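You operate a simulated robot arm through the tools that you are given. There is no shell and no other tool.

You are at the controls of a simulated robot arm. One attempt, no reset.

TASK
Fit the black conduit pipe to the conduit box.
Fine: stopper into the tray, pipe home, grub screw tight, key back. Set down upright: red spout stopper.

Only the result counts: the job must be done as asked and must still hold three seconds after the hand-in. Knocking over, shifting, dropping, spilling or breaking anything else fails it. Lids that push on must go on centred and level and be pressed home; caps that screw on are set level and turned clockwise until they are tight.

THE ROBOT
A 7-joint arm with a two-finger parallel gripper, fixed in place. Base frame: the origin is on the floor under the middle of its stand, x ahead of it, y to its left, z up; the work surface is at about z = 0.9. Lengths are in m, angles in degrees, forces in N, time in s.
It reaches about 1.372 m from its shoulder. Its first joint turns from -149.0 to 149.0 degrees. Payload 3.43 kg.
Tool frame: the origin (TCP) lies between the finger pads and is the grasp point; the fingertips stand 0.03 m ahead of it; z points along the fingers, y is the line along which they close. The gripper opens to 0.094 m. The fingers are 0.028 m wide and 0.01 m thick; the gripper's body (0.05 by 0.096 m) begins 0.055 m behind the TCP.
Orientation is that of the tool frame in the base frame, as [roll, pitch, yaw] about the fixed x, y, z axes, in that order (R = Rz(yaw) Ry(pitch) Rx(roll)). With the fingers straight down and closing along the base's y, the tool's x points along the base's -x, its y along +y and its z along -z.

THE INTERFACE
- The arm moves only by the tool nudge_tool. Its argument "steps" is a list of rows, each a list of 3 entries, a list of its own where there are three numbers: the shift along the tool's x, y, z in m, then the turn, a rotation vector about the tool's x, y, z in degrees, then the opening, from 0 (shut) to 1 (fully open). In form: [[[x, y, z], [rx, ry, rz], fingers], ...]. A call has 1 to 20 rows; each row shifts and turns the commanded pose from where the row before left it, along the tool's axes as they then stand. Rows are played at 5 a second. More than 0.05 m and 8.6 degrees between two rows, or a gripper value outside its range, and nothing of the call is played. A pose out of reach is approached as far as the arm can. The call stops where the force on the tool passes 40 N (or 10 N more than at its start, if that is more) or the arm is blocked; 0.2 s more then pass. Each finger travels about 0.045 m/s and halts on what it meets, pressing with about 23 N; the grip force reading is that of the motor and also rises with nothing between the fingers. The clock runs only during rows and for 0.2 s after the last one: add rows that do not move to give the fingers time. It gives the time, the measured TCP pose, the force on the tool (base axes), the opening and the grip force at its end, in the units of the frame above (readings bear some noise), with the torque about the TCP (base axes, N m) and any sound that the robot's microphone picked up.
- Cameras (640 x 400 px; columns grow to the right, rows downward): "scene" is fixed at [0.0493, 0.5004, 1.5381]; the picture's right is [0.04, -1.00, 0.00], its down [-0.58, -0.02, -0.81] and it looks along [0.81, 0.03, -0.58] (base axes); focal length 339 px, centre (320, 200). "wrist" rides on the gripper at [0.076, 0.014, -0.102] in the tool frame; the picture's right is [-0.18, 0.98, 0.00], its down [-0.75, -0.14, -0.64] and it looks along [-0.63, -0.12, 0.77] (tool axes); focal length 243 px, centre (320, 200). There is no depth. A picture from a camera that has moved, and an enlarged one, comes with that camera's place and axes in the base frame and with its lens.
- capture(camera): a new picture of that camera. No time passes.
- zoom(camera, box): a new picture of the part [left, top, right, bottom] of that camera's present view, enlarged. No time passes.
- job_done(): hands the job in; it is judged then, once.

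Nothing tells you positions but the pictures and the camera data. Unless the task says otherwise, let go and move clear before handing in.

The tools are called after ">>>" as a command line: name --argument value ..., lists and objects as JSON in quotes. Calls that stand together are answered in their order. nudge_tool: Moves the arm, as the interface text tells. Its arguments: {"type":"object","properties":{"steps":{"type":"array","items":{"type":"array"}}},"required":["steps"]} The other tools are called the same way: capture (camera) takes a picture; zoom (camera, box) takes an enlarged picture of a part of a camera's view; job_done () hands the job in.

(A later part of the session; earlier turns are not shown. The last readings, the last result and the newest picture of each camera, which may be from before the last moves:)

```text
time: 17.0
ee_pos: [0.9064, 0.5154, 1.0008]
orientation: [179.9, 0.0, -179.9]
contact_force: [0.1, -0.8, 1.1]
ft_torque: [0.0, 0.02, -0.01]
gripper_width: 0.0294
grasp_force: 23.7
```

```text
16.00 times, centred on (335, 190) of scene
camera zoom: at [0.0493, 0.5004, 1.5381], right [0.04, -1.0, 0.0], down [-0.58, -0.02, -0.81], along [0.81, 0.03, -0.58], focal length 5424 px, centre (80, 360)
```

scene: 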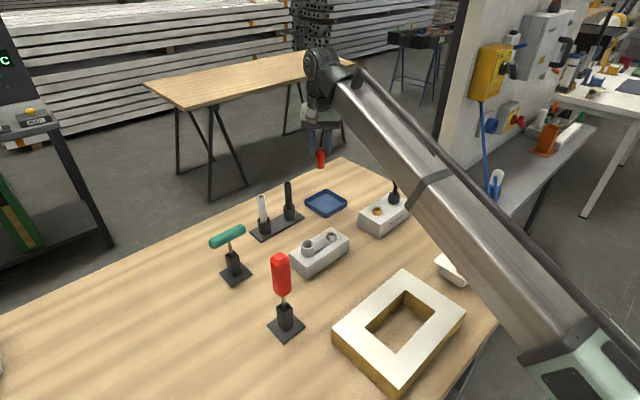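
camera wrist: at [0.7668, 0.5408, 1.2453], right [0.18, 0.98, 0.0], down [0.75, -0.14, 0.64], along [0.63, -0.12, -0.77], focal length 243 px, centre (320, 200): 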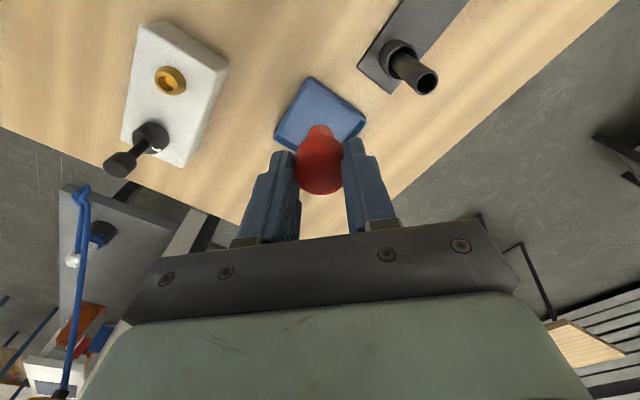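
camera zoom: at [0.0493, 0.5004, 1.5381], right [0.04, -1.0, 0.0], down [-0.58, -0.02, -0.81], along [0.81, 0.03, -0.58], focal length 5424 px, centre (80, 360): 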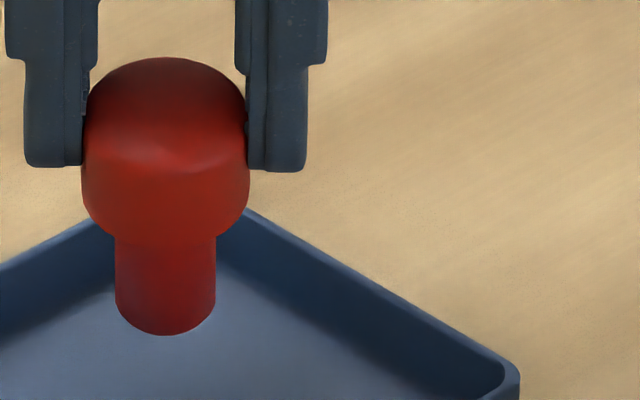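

Comparing views, the stopper leans about 16° towards -x in the grip. I'll turn the tool +16° about its y axis to bring the stopper upright and compare again.

>>> nudge_tool --steps '[[[0, 0, -0.005], [0, 4, 0], 0], [[0, 0, 0], [0, 4, 0], 0], [[0, 0, 0], [0, 4, 0], 0], [[0, 0, 0], [0, 4, 0], 0], [[0, 0, 0], [0, 0, 0], 0]]'

>>> zoom --camera "scene" --box '[280, 150, 380, 230]'

>>> zoom --camera "scene" --box '[325, 175, 345, 199]'

>>> capture --camera "wrist"

```text
time: 18.2
ee_pos: [0.9075, 0.5151, 1.0055]
orientation: [-180.0, -16.0, 179.9]
contact_force: [0.2, 0.1, 0.1]
ft_torque: [0.01, 0.0, -0.01]
gripper_width: 0.0295
grasp_force: 22.9
```

```text
5.00 times, centred on (330, 190) of scene
camera zoom: at [0.0493, 0.5004, 1.5381], right [0.04, -1.0, 0.0], down [-0.58, -0.02, -0.81], along [0.81, 0.03, -0.58], focal length 1695 px, centre (270, 250)
```

zoom: 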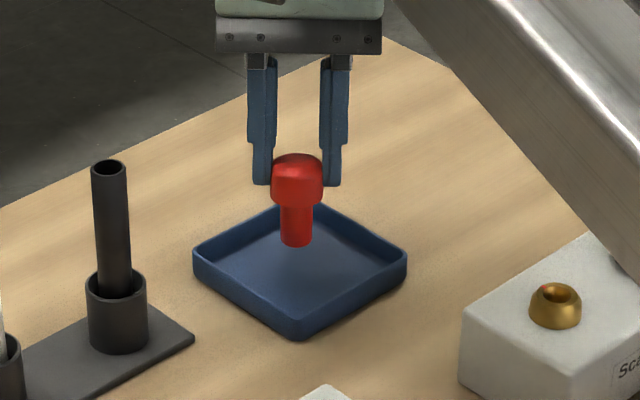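

```text
16.00 times, centred on (335, 187) of scene
camera zoom: at [0.0493, 0.5004, 1.5381], right [0.04, -1.0, 0.0], down [-0.58, -0.02, -0.81], along [0.81, 0.03, -0.58], focal length 5424 px, centre (80, 408)
```

zoom: 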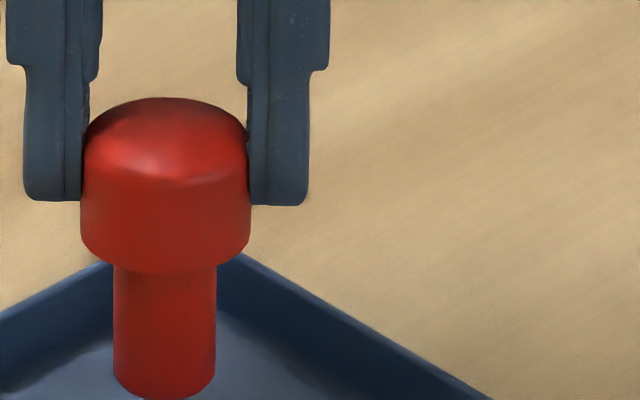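

```text
taken
camera wrist: at [0.8624, 0.5287, 1.1261], right [0.18, 0.98, -0.05], down [0.9, -0.14, 0.41], along [0.39, -0.12, -0.91], focal length 243 px, centre (320, 200)
```

wrist: 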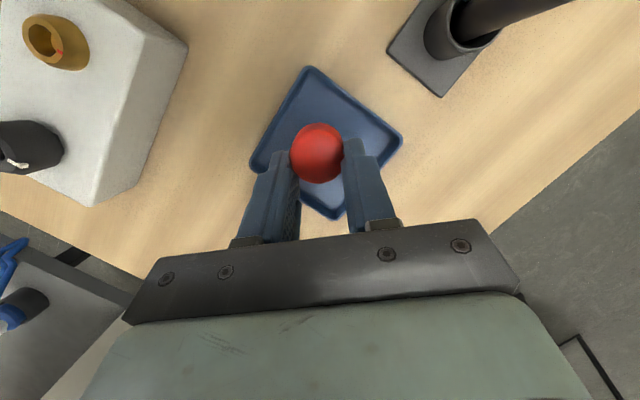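

>>> zoom --camera "scene" --box '[328, 178, 344, 202]'

>>> zoom --camera "wrist" --box '[280, 110, 360, 190]'

```text
16.00 times, centred on (336, 190) of scene
camera zoom: at [0.0493, 0.5004, 1.5381], right [0.04, -1.0, 0.0], down [-0.58, -0.02, -0.81], along [0.81, 0.03, -0.58], focal length 5424 px, centre (64, 360)
```

zoom: 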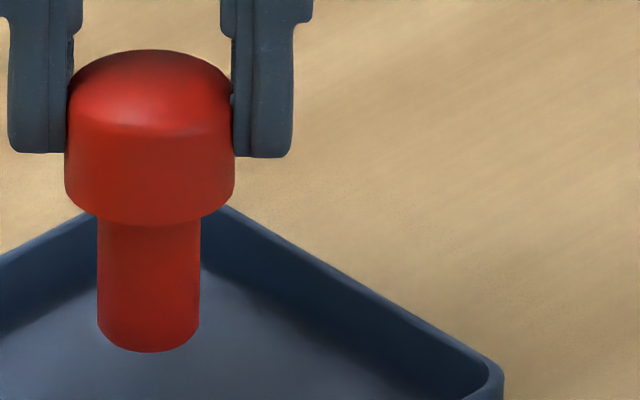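

```text
5.00 times, centred on (320, 150) of wrist
camera zoom: at [0.8624, 0.5287, 1.1261], right [0.18, 0.98, -0.05], down [0.9, -0.14, 0.41], along [0.39, -0.12, -0.91], focal length 1213 px, centre (320, 450)
```

zoom: 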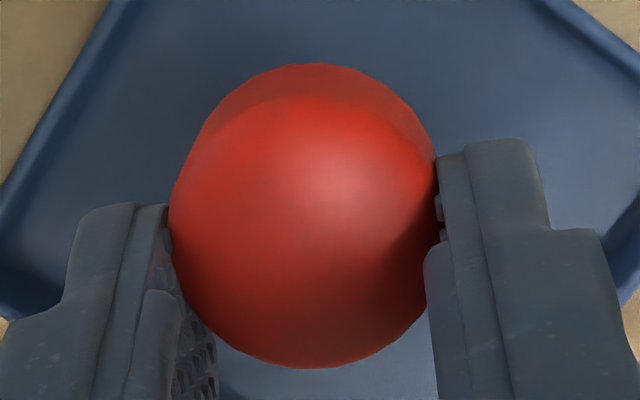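

The stopper now looks upright to within a couple of degrees. I'm lowering it vertically with the tilted tool until just above the tray floor.

>>> nudge_tool --steps '[[[-0.0062, 0, 0.0072], [0, 0, 0], 0], [[-0.0024, 0, 0.0083], [0, 0, 0], 0], [[-0.0019, 0, 0.0067], [0, 0, 0], 0], [[0, 0, 0], [0, 0, 0], 0]]'

>>> zoom --camera "scene" --box '[316, 180, 356, 212]'

```text
time: 19.2
ee_pos: [0.9117, 0.5143, 0.982]
orientation: [180.0, -16.0, 179.9]
contact_force: [-0.2, 0.0, 0.8]
ft_torque: [-0.02, 0.02, -0.03]
gripper_width: 0.0292
grasp_force: 22.5
```

```text
12.50 times, centred on (336, 196) of scene
camera zoom: at [0.0493, 0.5004, 1.5381], right [0.04, -1.0, 0.0], down [-0.58, -0.02, -0.81], along [0.81, 0.03, -0.58], focal length 4237 px, centre (120, 250)
```

zoom: 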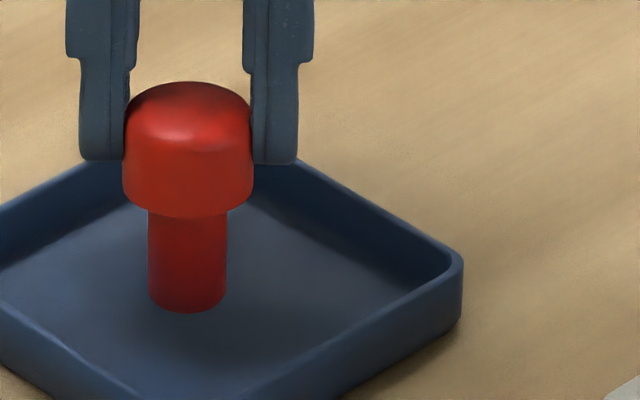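

>>> nudge_tool --steps '[[[-0.0006, 0, 0.0019], [0, 0, 0], 0], [[-0.0005, 0, 0.0015], [0, 0, 0], 0], [[0, 0, 0], [0, 0, 0], 0]]'

>>> nudge_tool --steps '[[[-0.0003, 0, 0.001], [0, 0, 0], 0], [[0, 0, 0], [0, 0, 0], 0]]'

```text
time: 20.0
ee_pos: [0.9109, 0.5147, 0.978]
orientation: [-180.0, -16.0, -180.0]
contact_force: [1.2, -0.5, 0.7]
ft_torque: [0.01, 0.02, -0.03]
gripper_width: 0.0292
grasp_force: 22.9
```

```text
time: 20.6
ee_pos: [0.9116, 0.5148, 0.9766]
orientation: [180.0, -16.0, -180.0]
contact_force: [0.1, 0.2, 0.2]
ft_torque: [-0.03, -0.02, -0.02]
gripper_width: 0.0293
grasp_force: 22.8
```

>>> nudge_tool --steps '[[[-0.0003, 0, 0.001], [0, 0, 0], 0], [[0, 0, 0], [0, 0, 0], 0]]'

>>> nudge_tool --steps '[[[-0.0002, 0, 0.0007], [0, 0, 0], 0], [[0, 0, 0], [0, 0, 0], 0]]'

```text
time: 21.2
ee_pos: [0.9107, 0.515, 0.9769]
orientation: [-179.9, -16.0, 180.0]
contact_force: [-0.4, -0.7, -1.2]
ft_torque: [-0.03, 0.0, -0.02]
gripper_width: 0.0295
grasp_force: 23.0
```

```text
time: 21.8
ee_pos: [0.912, 0.5151, 0.9758]
orientation: [-180.0, -15.9, -180.0]
contact_force: [0.2, -0.6, -0.3]
ft_torque: [0.02, 0.03, 0.02]
gripper_width: 0.0294
grasp_force: 23.0
```

>>> zoom --camera "scene" --box '[324, 184, 348, 212]'

>>> nudge_tool --steps '[[[-0.0003, 0, 0.001], [0, 0, 0], 0], [[0, 0, 0], [0, 0, 0], 0]]'

```text
14.29 times, centred on (336, 198) of scene
camera zoom: at [0.0493, 0.5004, 1.5381], right [0.04, -1.0, 0.0], down [-0.58, -0.02, -0.81], along [0.81, 0.03, -0.58], focal length 4843 px, centre (91, 229)
```

zoom: 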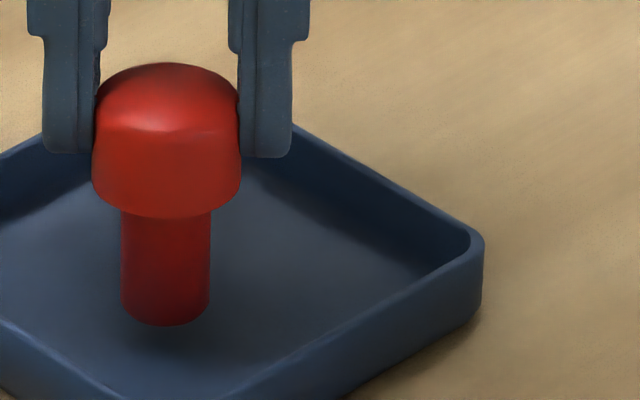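

```text
time: 22.4
ee_pos: [0.9118, 0.5147, 0.9746]
orientation: [-180.0, -16.0, 179.9]
contact_force: [-0.9, -0.7, 0.2]
ft_torque: [-0.01, -0.01, -0.02]
gripper_width: 0.0292
grasp_force: 23.0
```

>>> nudge_tool --steps '[[[-0.0003, 0, 0.001], [0, 0, 0], 0], [[0, 0, 0], [0, 0, 0], 0]]'

>>> nudge_tool --steps '[[[-0.0002, 0, 0.0006], [0, 0, 0], 0], [[0, 0, 0], [0, 0, 0], 0]]'

>>> zoom --camera "scene" --box '[324, 184, 348, 212]'

```text
time: 23.0
ee_pos: [0.9124, 0.5146, 0.9732]
orientation: [-179.9, -16.0, 180.0]
contact_force: [-0.2, -0.5, 0.4]
ft_torque: [0.01, 0.02, 0.02]
gripper_width: 0.0295
grasp_force: 23.2
```

```text
time: 23.6
ee_pos: [0.9112, 0.514, 0.9718]
orientation: [180.0, -15.9, -180.0]
contact_force: [0.3, 0.1, -0.8]
ft_torque: [0.0, -0.05, -0.02]
gripper_width: 0.0293
grasp_force: 22.8
```

```text
14.29 times, centred on (336, 198) of scene
camera zoom: at [0.0493, 0.5004, 1.5381], right [0.04, -1.0, 0.0], down [-0.58, -0.02, -0.81], along [0.81, 0.03, -0.58], focal length 4843 px, centre (91, 229)
```

zoom: 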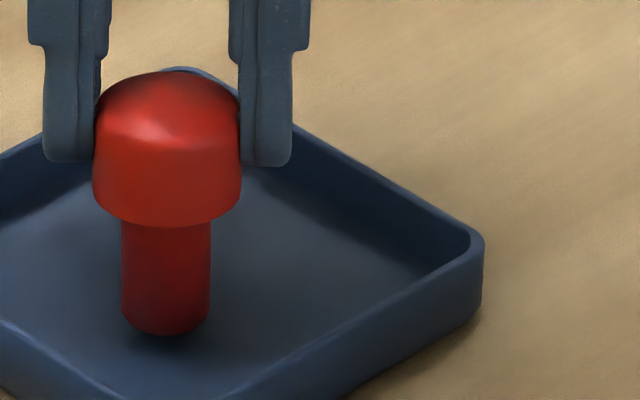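

>>> nudge_tool --steps '[[[-0.0001, 0, 0.0005], [0, 0, 0], 0], [[0, 0, 0], [0, 0, 0], 0]]'

>>> nudge_tool --steps '[[[-0.0001, 0, 0.0005], [0, 0, 0], 0], [[0, 0, 0], [0, 0, 0], 0]]'

```text
time: 24.2
ee_pos: [0.9119, 0.5157, 0.9723]
orientation: [-179.9, -15.9, 179.9]
contact_force: [0.3, -0.7, 0.8]
ft_torque: [-0.02, 0.01, -0.01]
gripper_width: 0.0294
grasp_force: 23.3
```

```text
time: 24.8
ee_pos: [0.9118, 0.5153, 0.9719]
orientation: [180.0, -16.0, -180.0]
contact_force: [-0.3, 0.2, 0.0]
ft_torque: [-0.02, 0.02, 0.02]
gripper_width: 0.0296
grasp_force: 23.2
```

>>> nudge_tool --steps '[[[-0.0001, 0, 0.0005], [0, 0, 0], 0], [[0, 0, 0], [0, 0, 0], 0]]'

>>> nudge_tool --steps '[[[-0.0001, 0, 0.0005], [0, 0, 0], 0], [[0, 0, 0], [0, 0, 0], 0]]'

>>> zoom --camera "scene" --box '[324, 184, 348, 212]'

```text
time: 25.4
ee_pos: [0.9105, 0.5146, 0.9713]
orientation: [180.0, -16.0, -180.0]
contact_force: [-1.3, 0.4, 0.0]
ft_torque: [0.06, -0.01, 0.01]
gripper_width: 0.0294
grasp_force: 23.4
```

```text
time: 26.0
ee_pos: [0.9119, 0.5149, 0.9701]
orientation: [-179.9, -16.0, -180.0]
contact_force: [-0.4, 0.2, 0.3]
ft_torque: [0.02, 0.02, 0.01]
gripper_width: 0.0295
grasp_force: 22.8
```

```text
14.29 times, centred on (336, 198) of scene
camera zoom: at [0.0493, 0.5004, 1.5381], right [0.04, -1.0, 0.0], down [-0.58, -0.02, -0.81], along [0.81, 0.03, -0.58], focal length 4843 px, centre (91, 229)
```

zoom: 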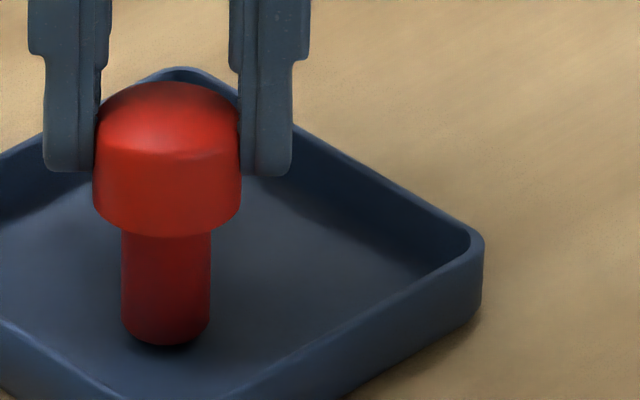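

>>> nudge_tool --steps '[[[-0.0001, 0, 0.0005], [0, 0, 0], 0], [[0, 0, 0], [0, 0, 0], 0]]'

>>> nudge_tool --steps '[[[-0.0001, 0, 0.0005], [0, 0, 0], 0], [[0, 0, 0], [0, 0, 0], 0]]'

>>> zoom --camera "scene" --box '[324, 184, 348, 212]'

```text
time: 26.6
ee_pos: [0.9112, 0.5139, 0.97]
orientation: [180.0, -15.9, 179.9]
contact_force: [-0.4, 0.0, 0.4]
ft_torque: [-0.01, -0.01, 0.02]
gripper_width: 0.0296
grasp_force: 22.7
```

```text
time: 27.2
ee_pos: [0.9121, 0.5145, 0.9687]
orientation: [180.0, -16.1, -179.9]
contact_force: [0.1, 0.0, -0.4]
ft_torque: [0.0, -0.01, 0.04]
gripper_width: 0.0297
grasp_force: 22.7
```

```text
14.29 times, centred on (336, 198) of scene
camera zoom: at [0.0493, 0.5004, 1.5381], right [0.04, -1.0, 0.0], down [-0.58, -0.02, -0.81], along [0.81, 0.03, -0.58], focal length 4843 px, centre (91, 229)
```

zoom: 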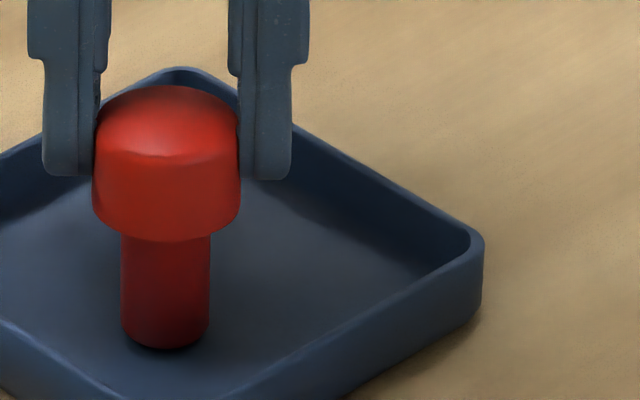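

>>> nudge_tool --steps '[[[-0.0001, 0, 0.0005], [0, 0, 0], 0], [[0, 0, 0], [0, 0, 0], 0]]'

>>> nudge_tool --steps '[[[-0.0001, 0, 0.0005], [0, 0, 0], 0], [[0, 0, 0], [0, 0, 0], 0]]'

>>> zoom --camera "scene" --box '[324, 184, 348, 212]'

```text
time: 27.8
ee_pos: [0.9121, 0.5156, 0.9689]
orientation: [-179.9, -15.9, -179.9]
contact_force: [-0.5, -0.1, -0.2]
ft_torque: [-0.02, 0.0, 0.01]
gripper_width: 0.0296
grasp_force: 23.6
```

```text
time: 28.4
ee_pos: [0.9106, 0.5145, 0.9686]
orientation: [180.0, -16.0, -179.9]
contact_force: [1.3, -0.5, 3.7]
ft_torque: [0.0, 0.02, 0.02]
gripper_width: 0.0295
grasp_force: 23.1
```

```text
14.29 times, centred on (336, 198) of scene
camera zoom: at [0.0493, 0.5004, 1.5381], right [0.04, -1.0, 0.0], down [-0.58, -0.02, -0.81], along [0.81, 0.03, -0.58], focal length 4843 px, centre (91, 229)
```

zoom: 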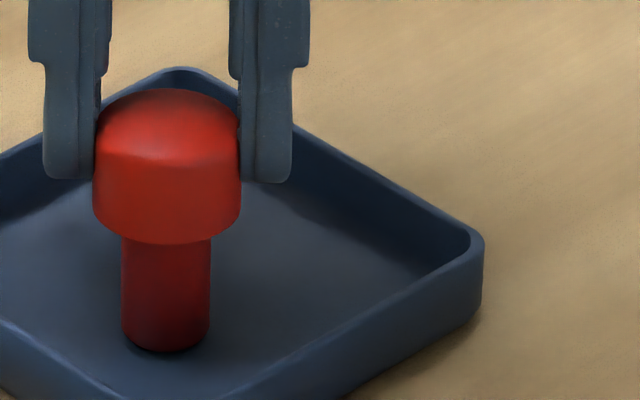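

Contact at about 3.7 N. Now I'll relax the grip in very fine steps to avoid a kick, watching the grip force.

>>> nudge_tool --steps '[[[0, 0, 0], [0, 0, 0], 0.25], [[0, 0, 0], [0, 0, 0], 0.29]]'

>>> nudge_tool --steps '[[[0, 0, 0], [0, 0, 0], 0.3], [[0, 0, 0], [0, 0, 0], 0.305]]'

```text
time: 29.0
ee_pos: [0.9112, 0.5149, 0.9687]
orientation: [179.9, -16.0, 180.0]
contact_force: [0.6, 0.2, 4.1]
ft_torque: [0.05, -0.02, -0.01]
gripper_width: 0.0296
grasp_force: 22.4
```

```text
time: 29.6
ee_pos: [0.9117, 0.5148, 0.9688]
orientation: [-180.0, -16.0, -180.0]
contact_force: [-1.1, 0.3, -0.4]
ft_torque: [0.01, 0.01, 0.0]
gripper_width: 0.03
grasp_force: 1.4
```

>>> zoom --camera "scene" --box '[324, 184, 348, 212]'

>>> zoom --camera "wrist" --box '[280, 110, 360, 190]'

```text
14.29 times, centred on (336, 198) of scene
camera zoom: at [0.0493, 0.5004, 1.5381], right [0.04, -1.0, 0.0], down [-0.58, -0.02, -0.81], along [0.81, 0.03, -0.58], focal length 4843 px, centre (91, 229)
```

zoom: 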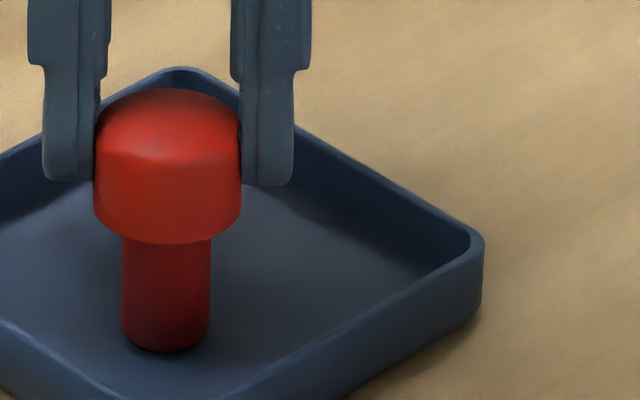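

```text
5.00 times, centred on (320, 150) of wrist
camera zoom: at [0.8663, 0.5286, 1.0882], right [0.18, 0.98, -0.05], down [0.9, -0.14, 0.41], along [0.4, -0.12, -0.91], focal length 1213 px, centre (320, 450)
```

zoom: 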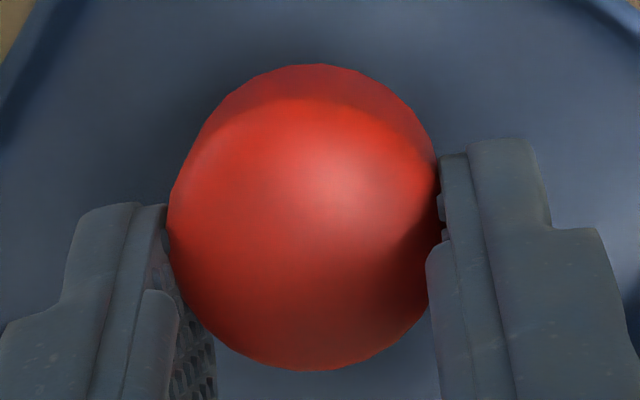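

>>> nudge_tool --steps '[[[0, 0, 0], [0, 0, 0], 0.308], [[0, 0, 0], [0, 0, 0], 0.311], [[0, 0, 0], [0, 0, 0], 0.314], [[0, 0, 0], [0, 0, 0], 0.317], [[0, 0, 0], [0, 0, 0], 0.32], [[0, 0, 0], [0, 0, 0], 0.322]]'

>>> zoom --camera "scene" --box '[324, 184, 348, 212]'

>>> zoom --camera "wrist" --box '[280, 110, 360, 190]'

```text
time: 31.0
ee_pos: [0.9115, 0.5146, 0.9697]
orientation: [180.0, -16.0, -180.0]
contact_force: [-0.2, -0.4, 0.3]
ft_torque: [-0.04, 0.02, -0.03]
gripper_width: 0.031
grasp_force: 0.7
```

```text
14.29 times, centred on (336, 198) of scene
camera zoom: at [0.0493, 0.5004, 1.5381], right [0.04, -1.0, 0.0], down [-0.58, -0.02, -0.81], along [0.81, 0.03, -0.58], focal length 4843 px, centre (91, 229)
```

zoom: 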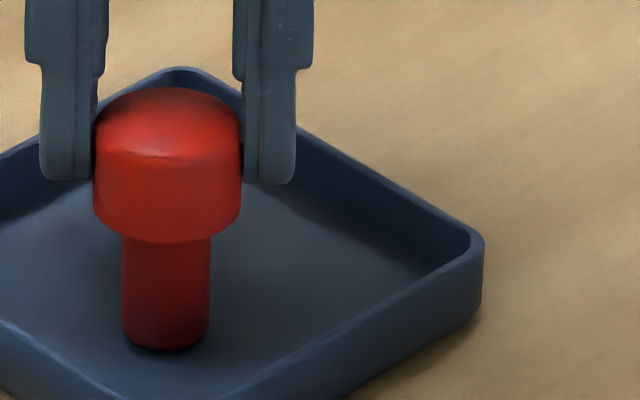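

```text
5.00 times, centred on (320, 150) of wrist
camera zoom: at [0.8664, 0.5286, 1.0885], right [0.18, 0.98, -0.05], down [0.9, -0.14, 0.41], along [0.4, -0.12, -0.91], focal length 1213 px, centre (320, 450)
```

zoom: 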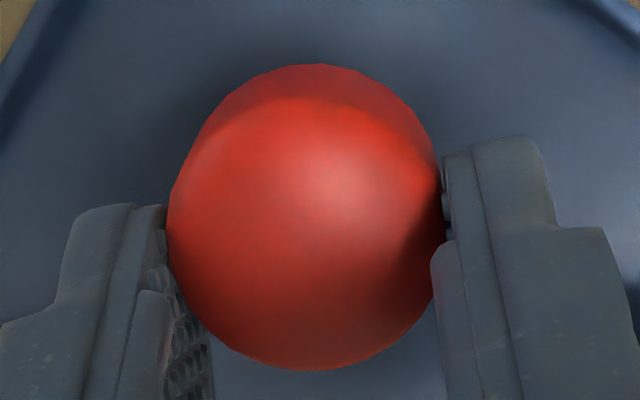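

>>> nudge_tool --steps '[[[0, 0, 0], [0, 0, 0], 0.324], [[0, 0, 0], [0, 0, 0], 0.326], [[0, 0, 0], [0, 0, 0], 0.328], [[0, 0, 0], [0, 0, 0], 0.33], [[0, 0, 0], [0, 0, 0], 0.332], [[0, 0, 0], [0, 0, 0], 0.334]]'

>>> zoom --camera "scene" --box '[324, 184, 348, 212]'

>>> zoom --camera "wrist" --box '[280, 110, 360, 190]'

```text
time: 32.4
ee_pos: [0.9107, 0.5156, 0.9675]
orientation: [179.9, -16.0, -179.9]
contact_force: [0.1, -0.6, 0.8]
ft_torque: [0.03, -0.01, 0.04]
gripper_width: 0.0315
grasp_force: 0.0
```

```text
14.29 times, centred on (336, 198) of scene
camera zoom: at [0.0493, 0.5004, 1.5381], right [0.04, -1.0, 0.0], down [-0.58, -0.02, -0.81], along [0.81, 0.03, -0.58], focal length 4843 px, centre (91, 229)
```

zoom: 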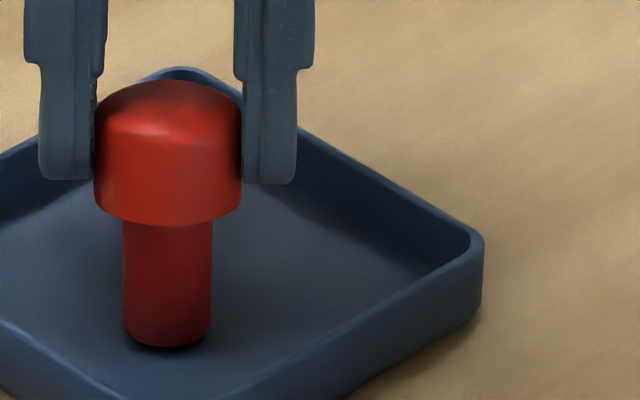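

```text
5.00 times, centred on (320, 150) of wrist
camera zoom: at [0.8663, 0.5286, 1.0885], right [0.18, 0.98, -0.05], down [0.9, -0.14, 0.41], along [0.4, -0.12, -0.91], focal length 1213 px, centre (320, 450)
```

zoom: 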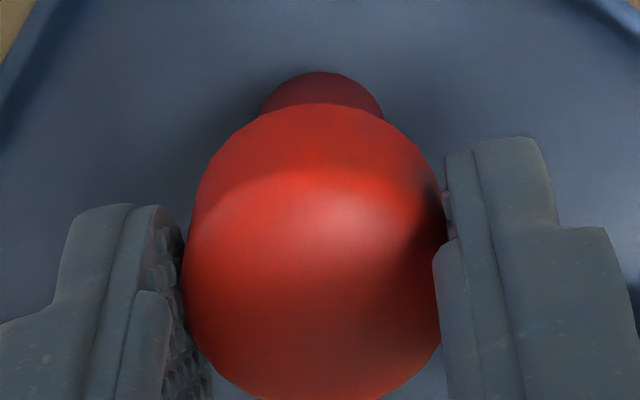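

It's leaning again, now away from the robot. I'll re-grip immediately before it goes further.

>>> nudge_tool --steps '[[[0, 0, 0], [0, 0, 0], 0.0]]'

>>> zoom --camera "scene" --box '[324, 184, 348, 212]'

>>> zoom --camera "wrist" --box '[280, 110, 360, 190]'

```text
time: 32.8
ee_pos: [0.911, 0.5137, 0.9687]
orientation: [-180.0, -16.0, -180.0]
contact_force: [0.5, 0.6, 0.8]
ft_torque: [0.03, -0.03, 0.01]
gripper_width: 0.0297
grasp_force: 22.7
```

```text
14.29 times, centred on (336, 198) of scene
camera zoom: at [0.0493, 0.5004, 1.5381], right [0.04, -1.0, 0.0], down [-0.58, -0.02, -0.81], along [0.81, 0.03, -0.58], focal length 4843 px, centre (91, 229)
```

zoom: 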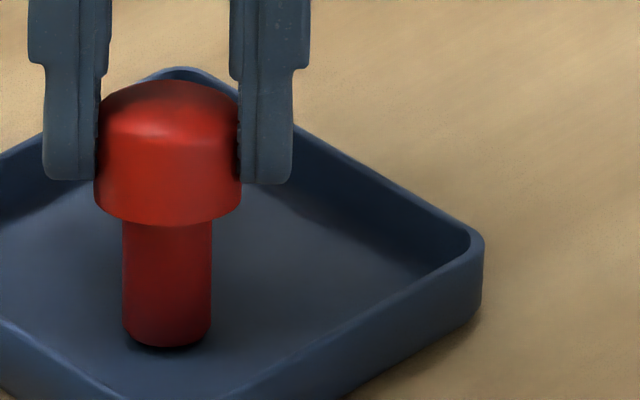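

```text
5.00 times, centred on (320, 150) of wrist
camera zoom: at [0.8664, 0.5286, 1.0885], right [0.18, 0.98, -0.05], down [0.9, -0.14, 0.41], along [0.4, -0.12, -0.91], focal length 1213 px, centre (320, 450)
```

zoom: 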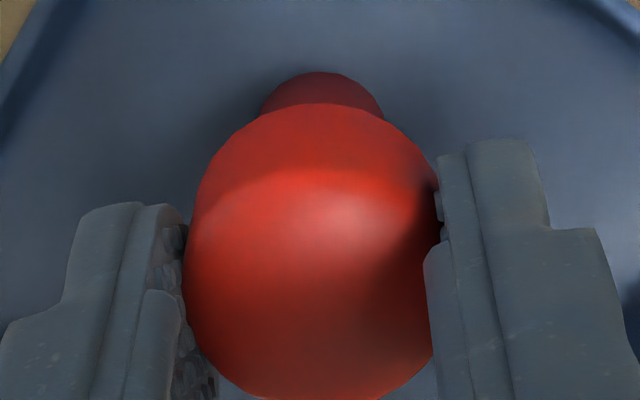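

It leans about 7° to +x after release, so it doesn't settle well in the open. The safer option is to stand it in the tray's far corner, where two walls brace the plug. I'll lift it, straighten it to nearly upright with a slight lean to the corner, and move over.

>>> nudge_tool --steps '[[[0.0014, 0, -0.0048], [0, 0, 0], 0], [[0.0014, 0, -0.0048], [0, 0, 0], 0], [[0, 0, 0], [0, -5, 0], 0], [[-0.0164, 0, -0.0032], [0, 0, 0], 0], [[-0.0164, 0, -0.0032], [0, 0, 0], 0], [[-0.0098, 0, -0.0019], [0, 0, 0], 0], [[0, 0, 0], [0, 0, 0], 0]]'

>>> zoom --camera "scene" --box '[310, 170, 358, 208]'

>>> zoom --camera "wrist" --box '[240, 60, 400, 220]'

```text
time: 34.4
ee_pos: [0.9556, 0.5141, 0.9779]
orientation: [-180.0, -10.9, -179.9]
contact_force: [0.5, -0.4, -0.2]
ft_torque: [-0.02, 0.02, 0.02]
gripper_width: 0.0298
grasp_force: 22.8
```

```text
10.53 times, centred on (334, 189) of scene
camera zoom: at [0.0493, 0.5004, 1.5381], right [0.04, -1.0, 0.0], down [-0.58, -0.02, -0.81], along [0.81, 0.03, -0.58], focal length 3568 px, centre (173, 316)
```

zoom: 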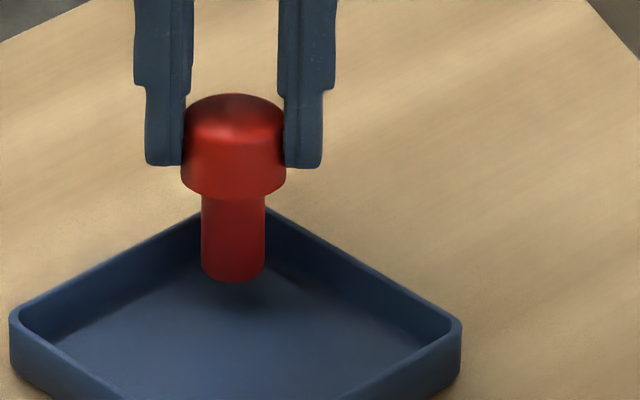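

```text
2.50 times, centred on (320, 140) of wrist
camera zoom: at [0.9003, 0.5284, 1.0943], right [0.18, 0.98, -0.04], down [0.86, -0.14, 0.49], along [0.47, -0.12, -0.87], focal length 606 px, centre (320, 350)
```

zoom: 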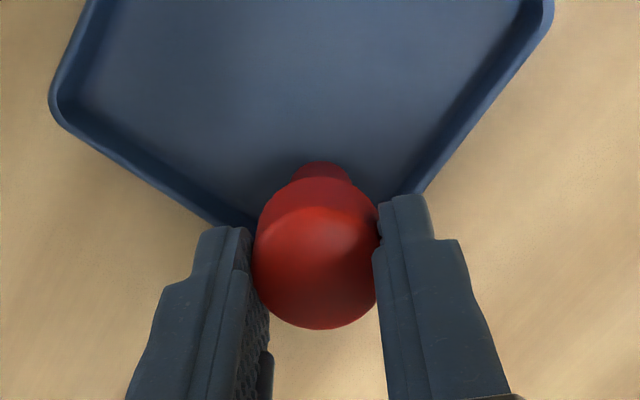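

>>> nudge_tool --steps '[[[0, 0, 0], [0, -2, 0], 0], [[-0.0009, 0, 0.0049], [0, 0, 0], 0], [[-0.0006, 0, 0.003], [0, 0, 0], 0], [[0, 0, 0], [0, 0, 0], 0]]'

>>> zoom --camera "scene" --box '[310, 170, 358, 208]'

>>> zoom --camera "wrist" --box '[280, 90, 360, 170]'

```text
time: 35.4
ee_pos: [0.9543, 0.5141, 0.9702]
orientation: [-180.0, -9.0, -179.9]
contact_force: [-0.8, -0.1, -0.6]
ft_torque: [0.02, -0.02, 0.03]
gripper_width: 0.0297
grasp_force: 23.1
```

```text
10.53 times, centred on (334, 189) of scene
camera zoom: at [0.0493, 0.5004, 1.5381], right [0.04, -1.0, 0.0], down [-0.58, -0.02, -0.81], along [0.81, 0.03, -0.58], focal length 3568 px, centre (173, 316)
```

zoom: 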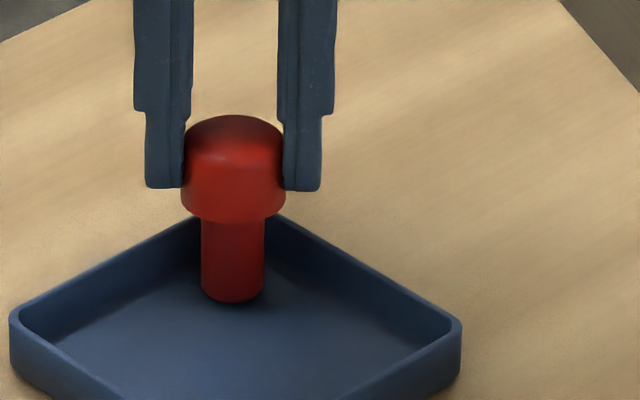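

```text
5.00 times, centred on (320, 130) of wrist
camera zoom: at [0.8957, 0.5284, 1.0842], right [0.18, 0.98, -0.03], down [0.84, -0.14, 0.52], along [0.5, -0.12, -0.86], focal length 1213 px, centre (320, 550)
```

zoom: 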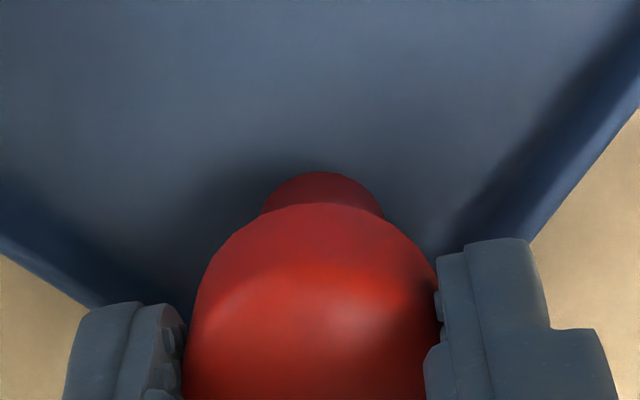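

Now I'm pushing towards the far corner in small steps until the plug touches the walls.

>>> nudge_tool --steps '[[[-0.003, 0, -0.0005], [0, 0, 0], 0], [[-0.003, 0, -0.0005], [0, 0, 0], 0], [[-0.002, 0, -0.0003], [0, 0, 0], 0], [[0, 0, 0], [0, 0, 0], 0]]'

>>> nudge_tool --steps '[[[-0.0015, 0, -0.0002], [0, 0, 0], 0], [[0, 0, 0], [0, 0, 0], 0]]'

>>> zoom --camera "scene" --box '[310, 170, 358, 208]'

```text
time: 36.4
ee_pos: [0.9629, 0.5153, 0.9708]
orientation: [-180.0, -9.0, -179.9]
contact_force: [0.1, 0.7, 0.7]
ft_torque: [0.02, 0.02, 0.06]
gripper_width: 0.0295
grasp_force: 22.7
```

```text
time: 37.0
ee_pos: [0.964, 0.5142, 0.9704]
orientation: [179.9, -9.0, 180.0]
contact_force: [0.3, -0.5, -0.5]
ft_torque: [0.0, 0.06, 0.03]
gripper_width: 0.0296
grasp_force: 23.6
```

```text
10.53 times, centred on (334, 189) of scene
camera zoom: at [0.0493, 0.5004, 1.5381], right [0.04, -1.0, 0.0], down [-0.58, -0.02, -0.81], along [0.81, 0.03, -0.58], focal length 3568 px, centre (173, 316)
```

zoom: 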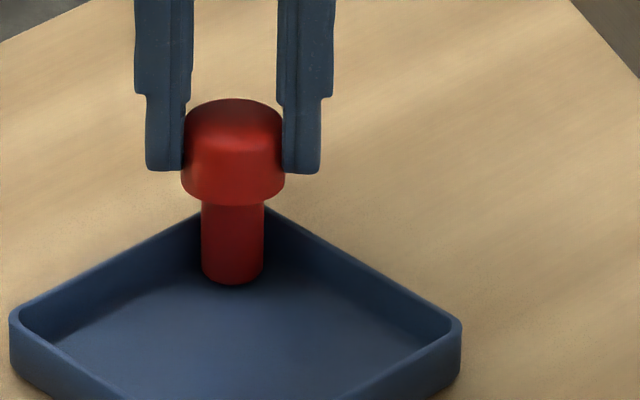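

>>> nudge_tool --steps '[[[-0.001, -0.001, -0.0002], [0, 0, 0], 0], [[0, 0, 0], [0, 0, 0], 0]]'

>>> nudge_tool --steps '[[[-0.001, 0, -0.0002], [0, 0, 0], 0], [[0, 0, 0], [0, 0, 0], 0]]'

>>> nudge_tool --steps '[[[-0.001, 0, -0.0002], [0, 0, 0], 0], [[0, 0, 0], [0, 0, 0], 0]]'

>>> zoom --camera "scene" --box '[310, 170, 358, 208]'

>>> zoom --camera "wrist" --box '[260, 70, 380, 190]'

```text
time: 37.6
ee_pos: [0.9648, 0.514, 0.9713]
orientation: [180.0, -9.0, 180.0]
contact_force: [0.5, 0.0, -0.7]
ft_torque: [0.0, 0.01, -0.01]
gripper_width: 0.0296
grasp_force: 23.2
```

```text
time: 38.2
ee_pos: [0.967, 0.5132, 0.97]
orientation: [180.0, -9.0, 179.9]
contact_force: [-0.1, 0.3, 0.8]
ft_torque: [-0.01, 0.0, -0.01]
gripper_width: 0.0295
grasp_force: 23.2
```

```text
time: 38.8
ee_pos: [0.9675, 0.5139, 0.9703]
orientation: [179.9, -9.1, 179.9]
contact_force: [-0.6, 0.3, -0.1]
ft_torque: [0.04, 0.04, 0.01]
gripper_width: 0.0296
grasp_force: 22.9
```

```text
10.53 times, centred on (334, 189) of scene
camera zoom: at [0.0493, 0.5004, 1.5381], right [0.04, -1.0, 0.0], down [-0.58, -0.02, -0.81], along [0.81, 0.03, -0.58], focal length 3568 px, centre (173, 316)
```

zoom: 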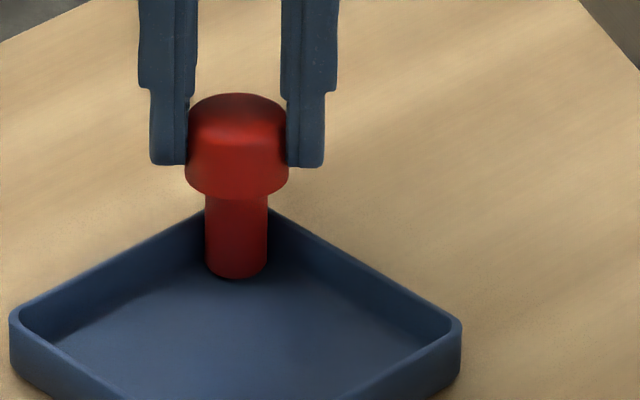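

```text
3.33 times, centred on (320, 130) of wrist
camera zoom: at [0.9085, 0.5276, 1.0844], right [0.18, 0.98, -0.03], down [0.84, -0.14, 0.52], along [0.5, -0.12, -0.86], focal length 809 px, centre (320, 433)
```

zoom: 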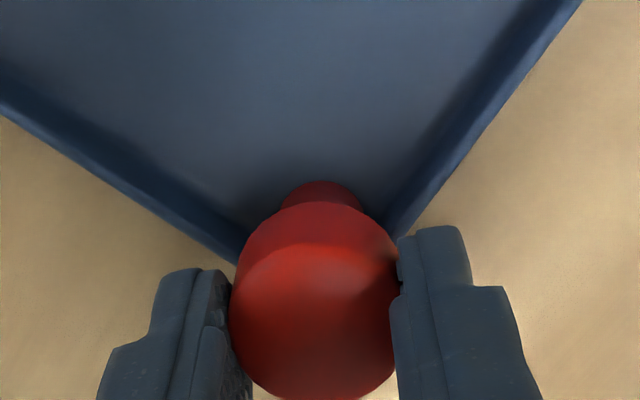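

The plug is within about 1–2 mm of both corner walls. I won't push harder, so the tray doesn't shift. Lowering to the floor in fine steps.

>>> nudge_tool --steps '[[[-0.0002, 0, 0.001], [0, 0, 0], 0], [[0, 0, 0], [0, 0, 0], 0]]'

>>> nudge_tool --steps '[[[-0.0001, 0, 0.0007], [0, 0, 0], 0], [[0, 0, 0], [0, 0, 0], 0]]'

>>> zoom --camera "scene" --box '[320, 180, 344, 200]'

```text
time: 39.4
ee_pos: [0.9677, 0.5132, 0.9701]
orientation: [-180.0, -8.9, -180.0]
contact_force: [1.2, -0.6, 3.8]
ft_torque: [-0.02, 0.02, -0.02]
gripper_width: 0.0296
grasp_force: 22.8
```

```text
time: 40.0
ee_pos: [0.9676, 0.5151, 0.9705]
orientation: [-180.0, -8.8, -180.0]
contact_force: [2.2, -0.7, 12.0]
ft_torque: [-0.07, -0.08, -0.02]
gripper_width: 0.0297
grasp_force: 22.8
```

```text
16.00 times, centred on (332, 190) of scene
camera zoom: at [0.0493, 0.5004, 1.5381], right [0.04, -1.0, 0.0], down [-0.58, -0.02, -0.81], along [0.81, 0.03, -0.58], focal length 5424 px, centre (128, 360)
```

zoom: 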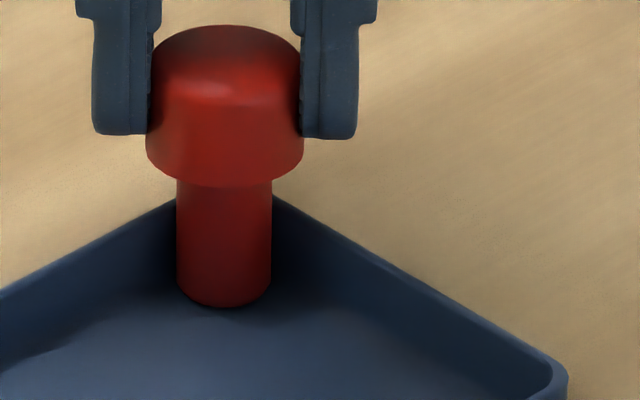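

>>> nudge_tool --steps '[[[0.0001, 0, -0.0006], [0, 0, 0], 0], [[0, 0, 0], [0, 0, 0], 0.2], [[0, 0, 0], [0, 0, 0], 0.28], [[0, 0, 0], [0, 0, 0], 0.295], [[0, 0, 0], [0, 0, 0], 0.3]]'

>>> nudge_tool --steps '[[[0, 0, 0], [0, 0, 0], 0.303], [[0, 0, 0], [0, 0, 0], 0.306], [[0, 0, 0], [0, 0, 0], 0.309], [[0, 0, 0], [0, 0, 0], 0.312], [[0, 0, 0], [0, 0, 0], 0.314]]'

>>> zoom --camera "scene" --box '[320, 180, 344, 200]'

>>> zoom --camera "wrist" --box '[260, 70, 380, 190]'

```text
time: 41.2
ee_pos: [0.9664, 0.5137, 0.9697]
orientation: [-180.0, -9.0, 180.0]
contact_force: [0.9, 0.4, 9.1]
ft_torque: [0.0, -0.04, -0.01]
gripper_width: 0.0297
grasp_force: 22.3
```

```text
time: 42.4
ee_pos: [0.9672, 0.5137, 0.9688]
orientation: [180.0, -9.0, -179.9]
contact_force: [-0.9, 0.3, -0.4]
ft_torque: [-0.02, 0.04, 0.0]
gripper_width: 0.0305
grasp_force: 8.2
```

```text
16.00 times, centred on (332, 190) of scene
camera zoom: at [0.0493, 0.5004, 1.5381], right [0.04, -1.0, 0.0], down [-0.58, -0.02, -0.81], along [0.81, 0.03, -0.58], focal length 5424 px, centre (128, 360)
```

zoom: 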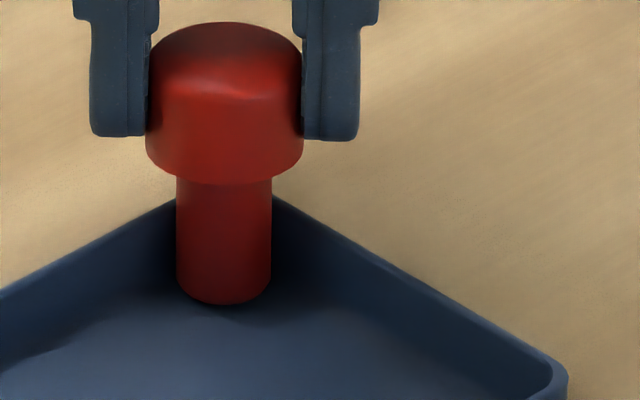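

```text
3.33 times, centred on (320, 130) of wrist
camera zoom: at [0.9083, 0.5278, 1.0832], right [0.18, 0.98, -0.03], down [0.84, -0.14, 0.52], along [0.5, -0.12, -0.86], focal length 809 px, centre (320, 433)
```

zoom: 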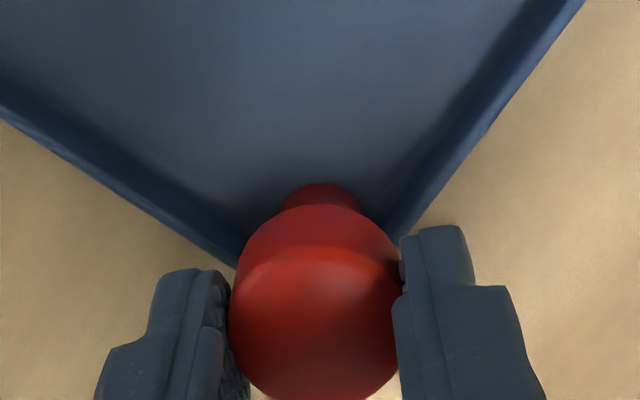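

>>> nudge_tool --steps '[[[0, 0, 0], [0, 0, 0], 0.318], [[0, 0, 0], [0, 0, 0], 0.322], [[0, 0, 0], [0, 0, 0], 0.326], [[0, 0, 0], [0, 0, 0], 0.33], [[0, 0, 0], [0, 0, 0], 0.33], [[0, 0, 0], [0, 0, 0], 0.33]]'

>>> zoom --camera "scene" --box '[320, 180, 344, 200]'

>>> zoom --camera "wrist" --box '[260, 70, 380, 190]'

```text
time: 43.8
ee_pos: [0.9671, 0.5144, 0.9707]
orientation: [-180.0, -9.0, -180.0]
contact_force: [-0.7, -1.0, 0.7]
ft_torque: [0.01, -0.04, 0.02]
gripper_width: 0.0308
grasp_force: 0.8
```

```text
16.00 times, centred on (332, 190) of scene
camera zoom: at [0.0493, 0.5004, 1.5381], right [0.04, -1.0, 0.0], down [-0.58, -0.02, -0.81], along [0.81, 0.03, -0.58], focal length 5424 px, centre (128, 360)
```

zoom: 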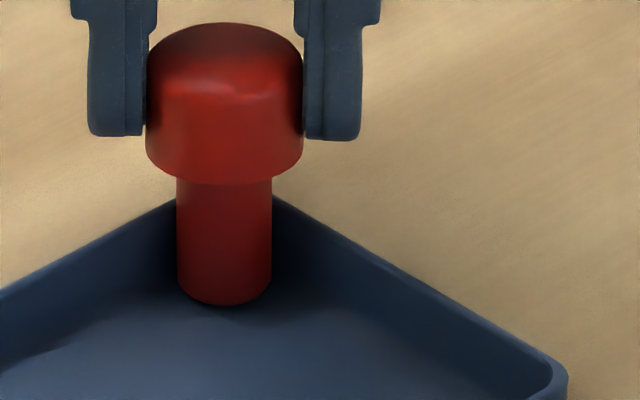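

```text
3.33 times, centred on (320, 130) of wrist
camera zoom: at [0.9083, 0.5278, 1.0832], right [0.18, 0.98, -0.03], down [0.84, -0.14, 0.52], along [0.5, -0.12, -0.86], focal length 809 px, centre (320, 433)
```

zoom: 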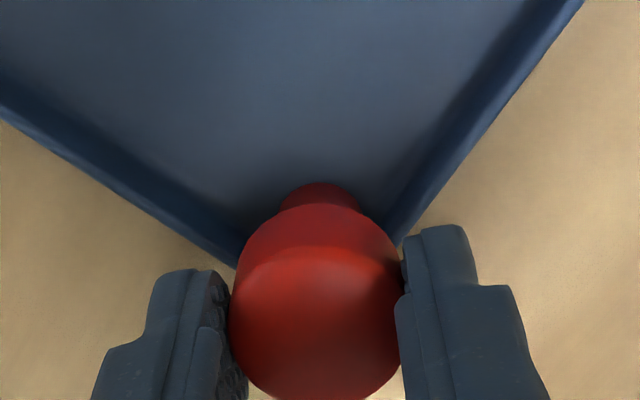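

>>> nudge_tool --steps '[[[0, 0, 0], [0, 0, 0], 0.335], [[0, 0, 0], [0, 0, 0], 0.34], [[0, 0, 0], [0, 0, 0], 0.345], [[0, 0, 0], [0, 0, 0], 0.35], [[0, 0, 0], [0, 0, 0], 0.355]]'

>>> zoom --camera "scene" --box '[320, 180, 344, 200]'

>>> zoom --camera "wrist" --box '[260, 70, 380, 190]'

```text
time: 45.0
ee_pos: [0.9674, 0.5141, 0.9695]
orientation: [180.0, -9.1, -179.9]
contact_force: [-0.2, -0.7, 0.5]
ft_torque: [-0.01, -0.01, -0.03]
gripper_width: 0.0335
grasp_force: 0.1
```

```text
16.00 times, centred on (332, 190) of scene
camera zoom: at [0.0493, 0.5004, 1.5381], right [0.04, -1.0, 0.0], down [-0.58, -0.02, -0.81], along [0.81, 0.03, -0.58], focal length 5424 px, centre (128, 360)
```

zoom: 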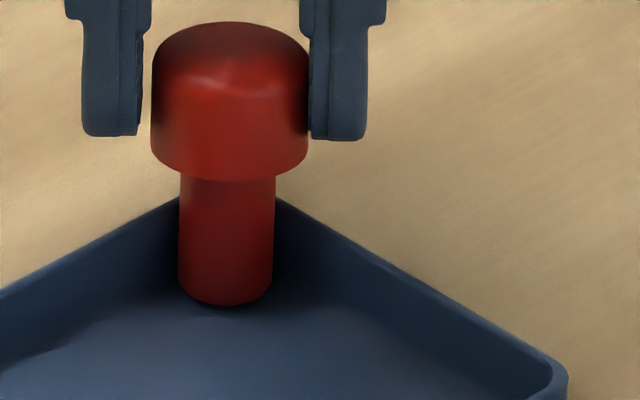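

```text
3.33 times, centred on (320, 130) of wrist
camera zoom: at [0.9083, 0.5278, 1.0832], right [0.18, 0.98, -0.03], down [0.84, -0.14, 0.52], along [0.5, -0.12, -0.86], focal length 809 px, centre (320, 433)
```

zoom: 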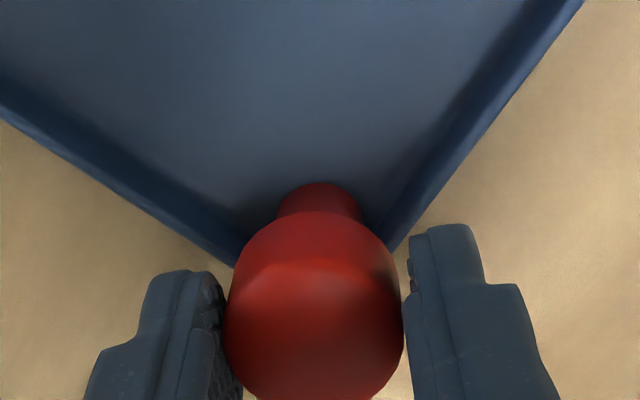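

>>> nudge_tool --steps '[[[0, 0, 0], [0, 0, 0], 0.36], [[0, 0, 0], [0, 0, 0], 0.365], [[0, 0, 0], [0, 0, 0], 0.37], [[0, 0, 0], [0, 0, 0], 0.375]]'

>>> zoom --camera "scene" --box '[320, 180, 344, 200]'

>>> zoom --camera "wrist" --box '[260, 70, 380, 190]'

```text
time: 46.0
ee_pos: [0.9681, 0.5132, 0.9698]
orientation: [-180.0, -8.9, 180.0]
contact_force: [0.8, 0.1, 0.8]
ft_torque: [0.0, 0.01, -0.01]
gripper_width: 0.0353
grasp_force: 0.0
```

```text
16.00 times, centred on (332, 190) of scene
camera zoom: at [0.0493, 0.5004, 1.5381], right [0.04, -1.0, 0.0], down [-0.58, -0.02, -0.81], along [0.81, 0.03, -0.58], focal length 5424 px, centre (128, 360)
```

zoom: 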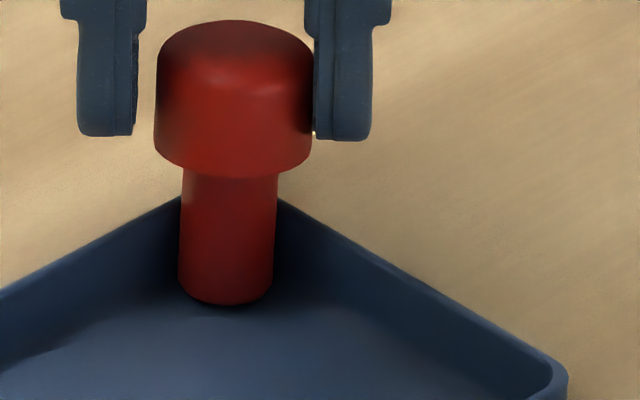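

```text
3.33 times, centred on (320, 130) of wrist
camera zoom: at [0.9083, 0.5278, 1.0832], right [0.18, 0.98, -0.03], down [0.84, -0.14, 0.52], along [0.5, -0.12, -0.86], focal length 809 px, centre (320, 433)
```

zoom: 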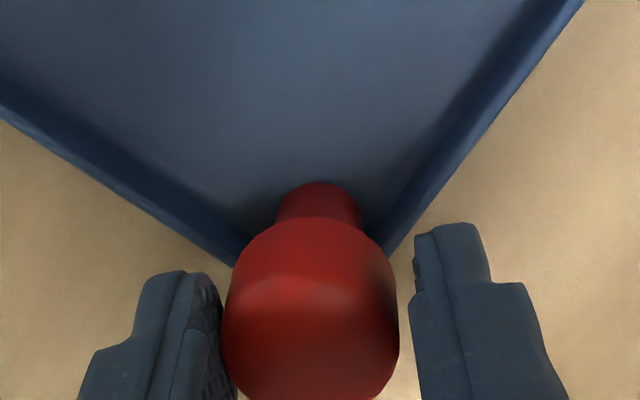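

It's leaning lightly on the -y finger. I'll hold still briefly to see whether it's static or creeping.

>>> nudge_tool --steps '[[[0, 0, 0], [0, 0, 0], 0.375]]'

>>> zoom --camera "scene" --box '[320, 180, 344, 200]'

>>> zoom --camera "wrist" --box '[260, 70, 380, 190]'

```text
time: 46.4
ee_pos: [0.9678, 0.5133, 0.9699]
orientation: [179.9, -9.1, 180.0]
contact_force: [-0.4, -0.1, 0.7]
ft_torque: [0.02, 0.01, 0.02]
gripper_width: 0.0352
grasp_force: 0.1
```

```text
16.00 times, centred on (332, 190) of scene
camera zoom: at [0.0493, 0.5004, 1.5381], right [0.04, -1.0, 0.0], down [-0.58, -0.02, -0.81], along [0.81, 0.03, -0.58], focal length 5424 px, centre (128, 360)
```

zoom: 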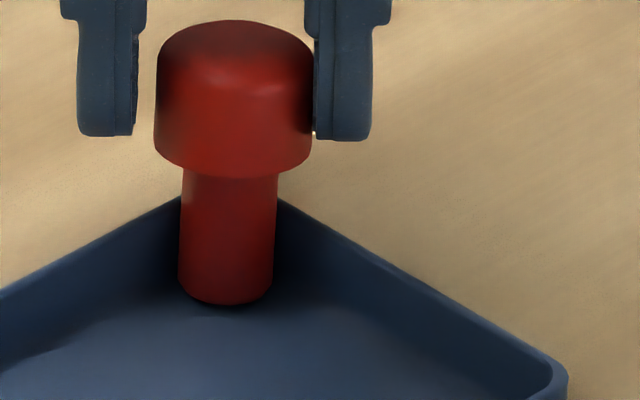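

```text
3.33 times, centred on (320, 130) of wrist
camera zoom: at [0.9083, 0.5278, 1.0832], right [0.18, 0.98, -0.03], down [0.84, -0.14, 0.52], along [0.5, -0.12, -0.86], focal length 809 px, centre (320, 433)
```

zoom: 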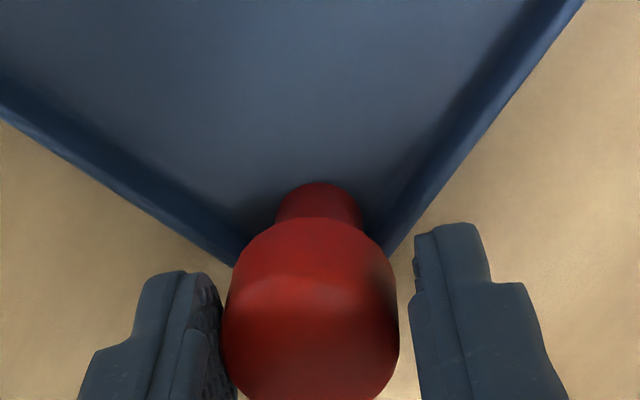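

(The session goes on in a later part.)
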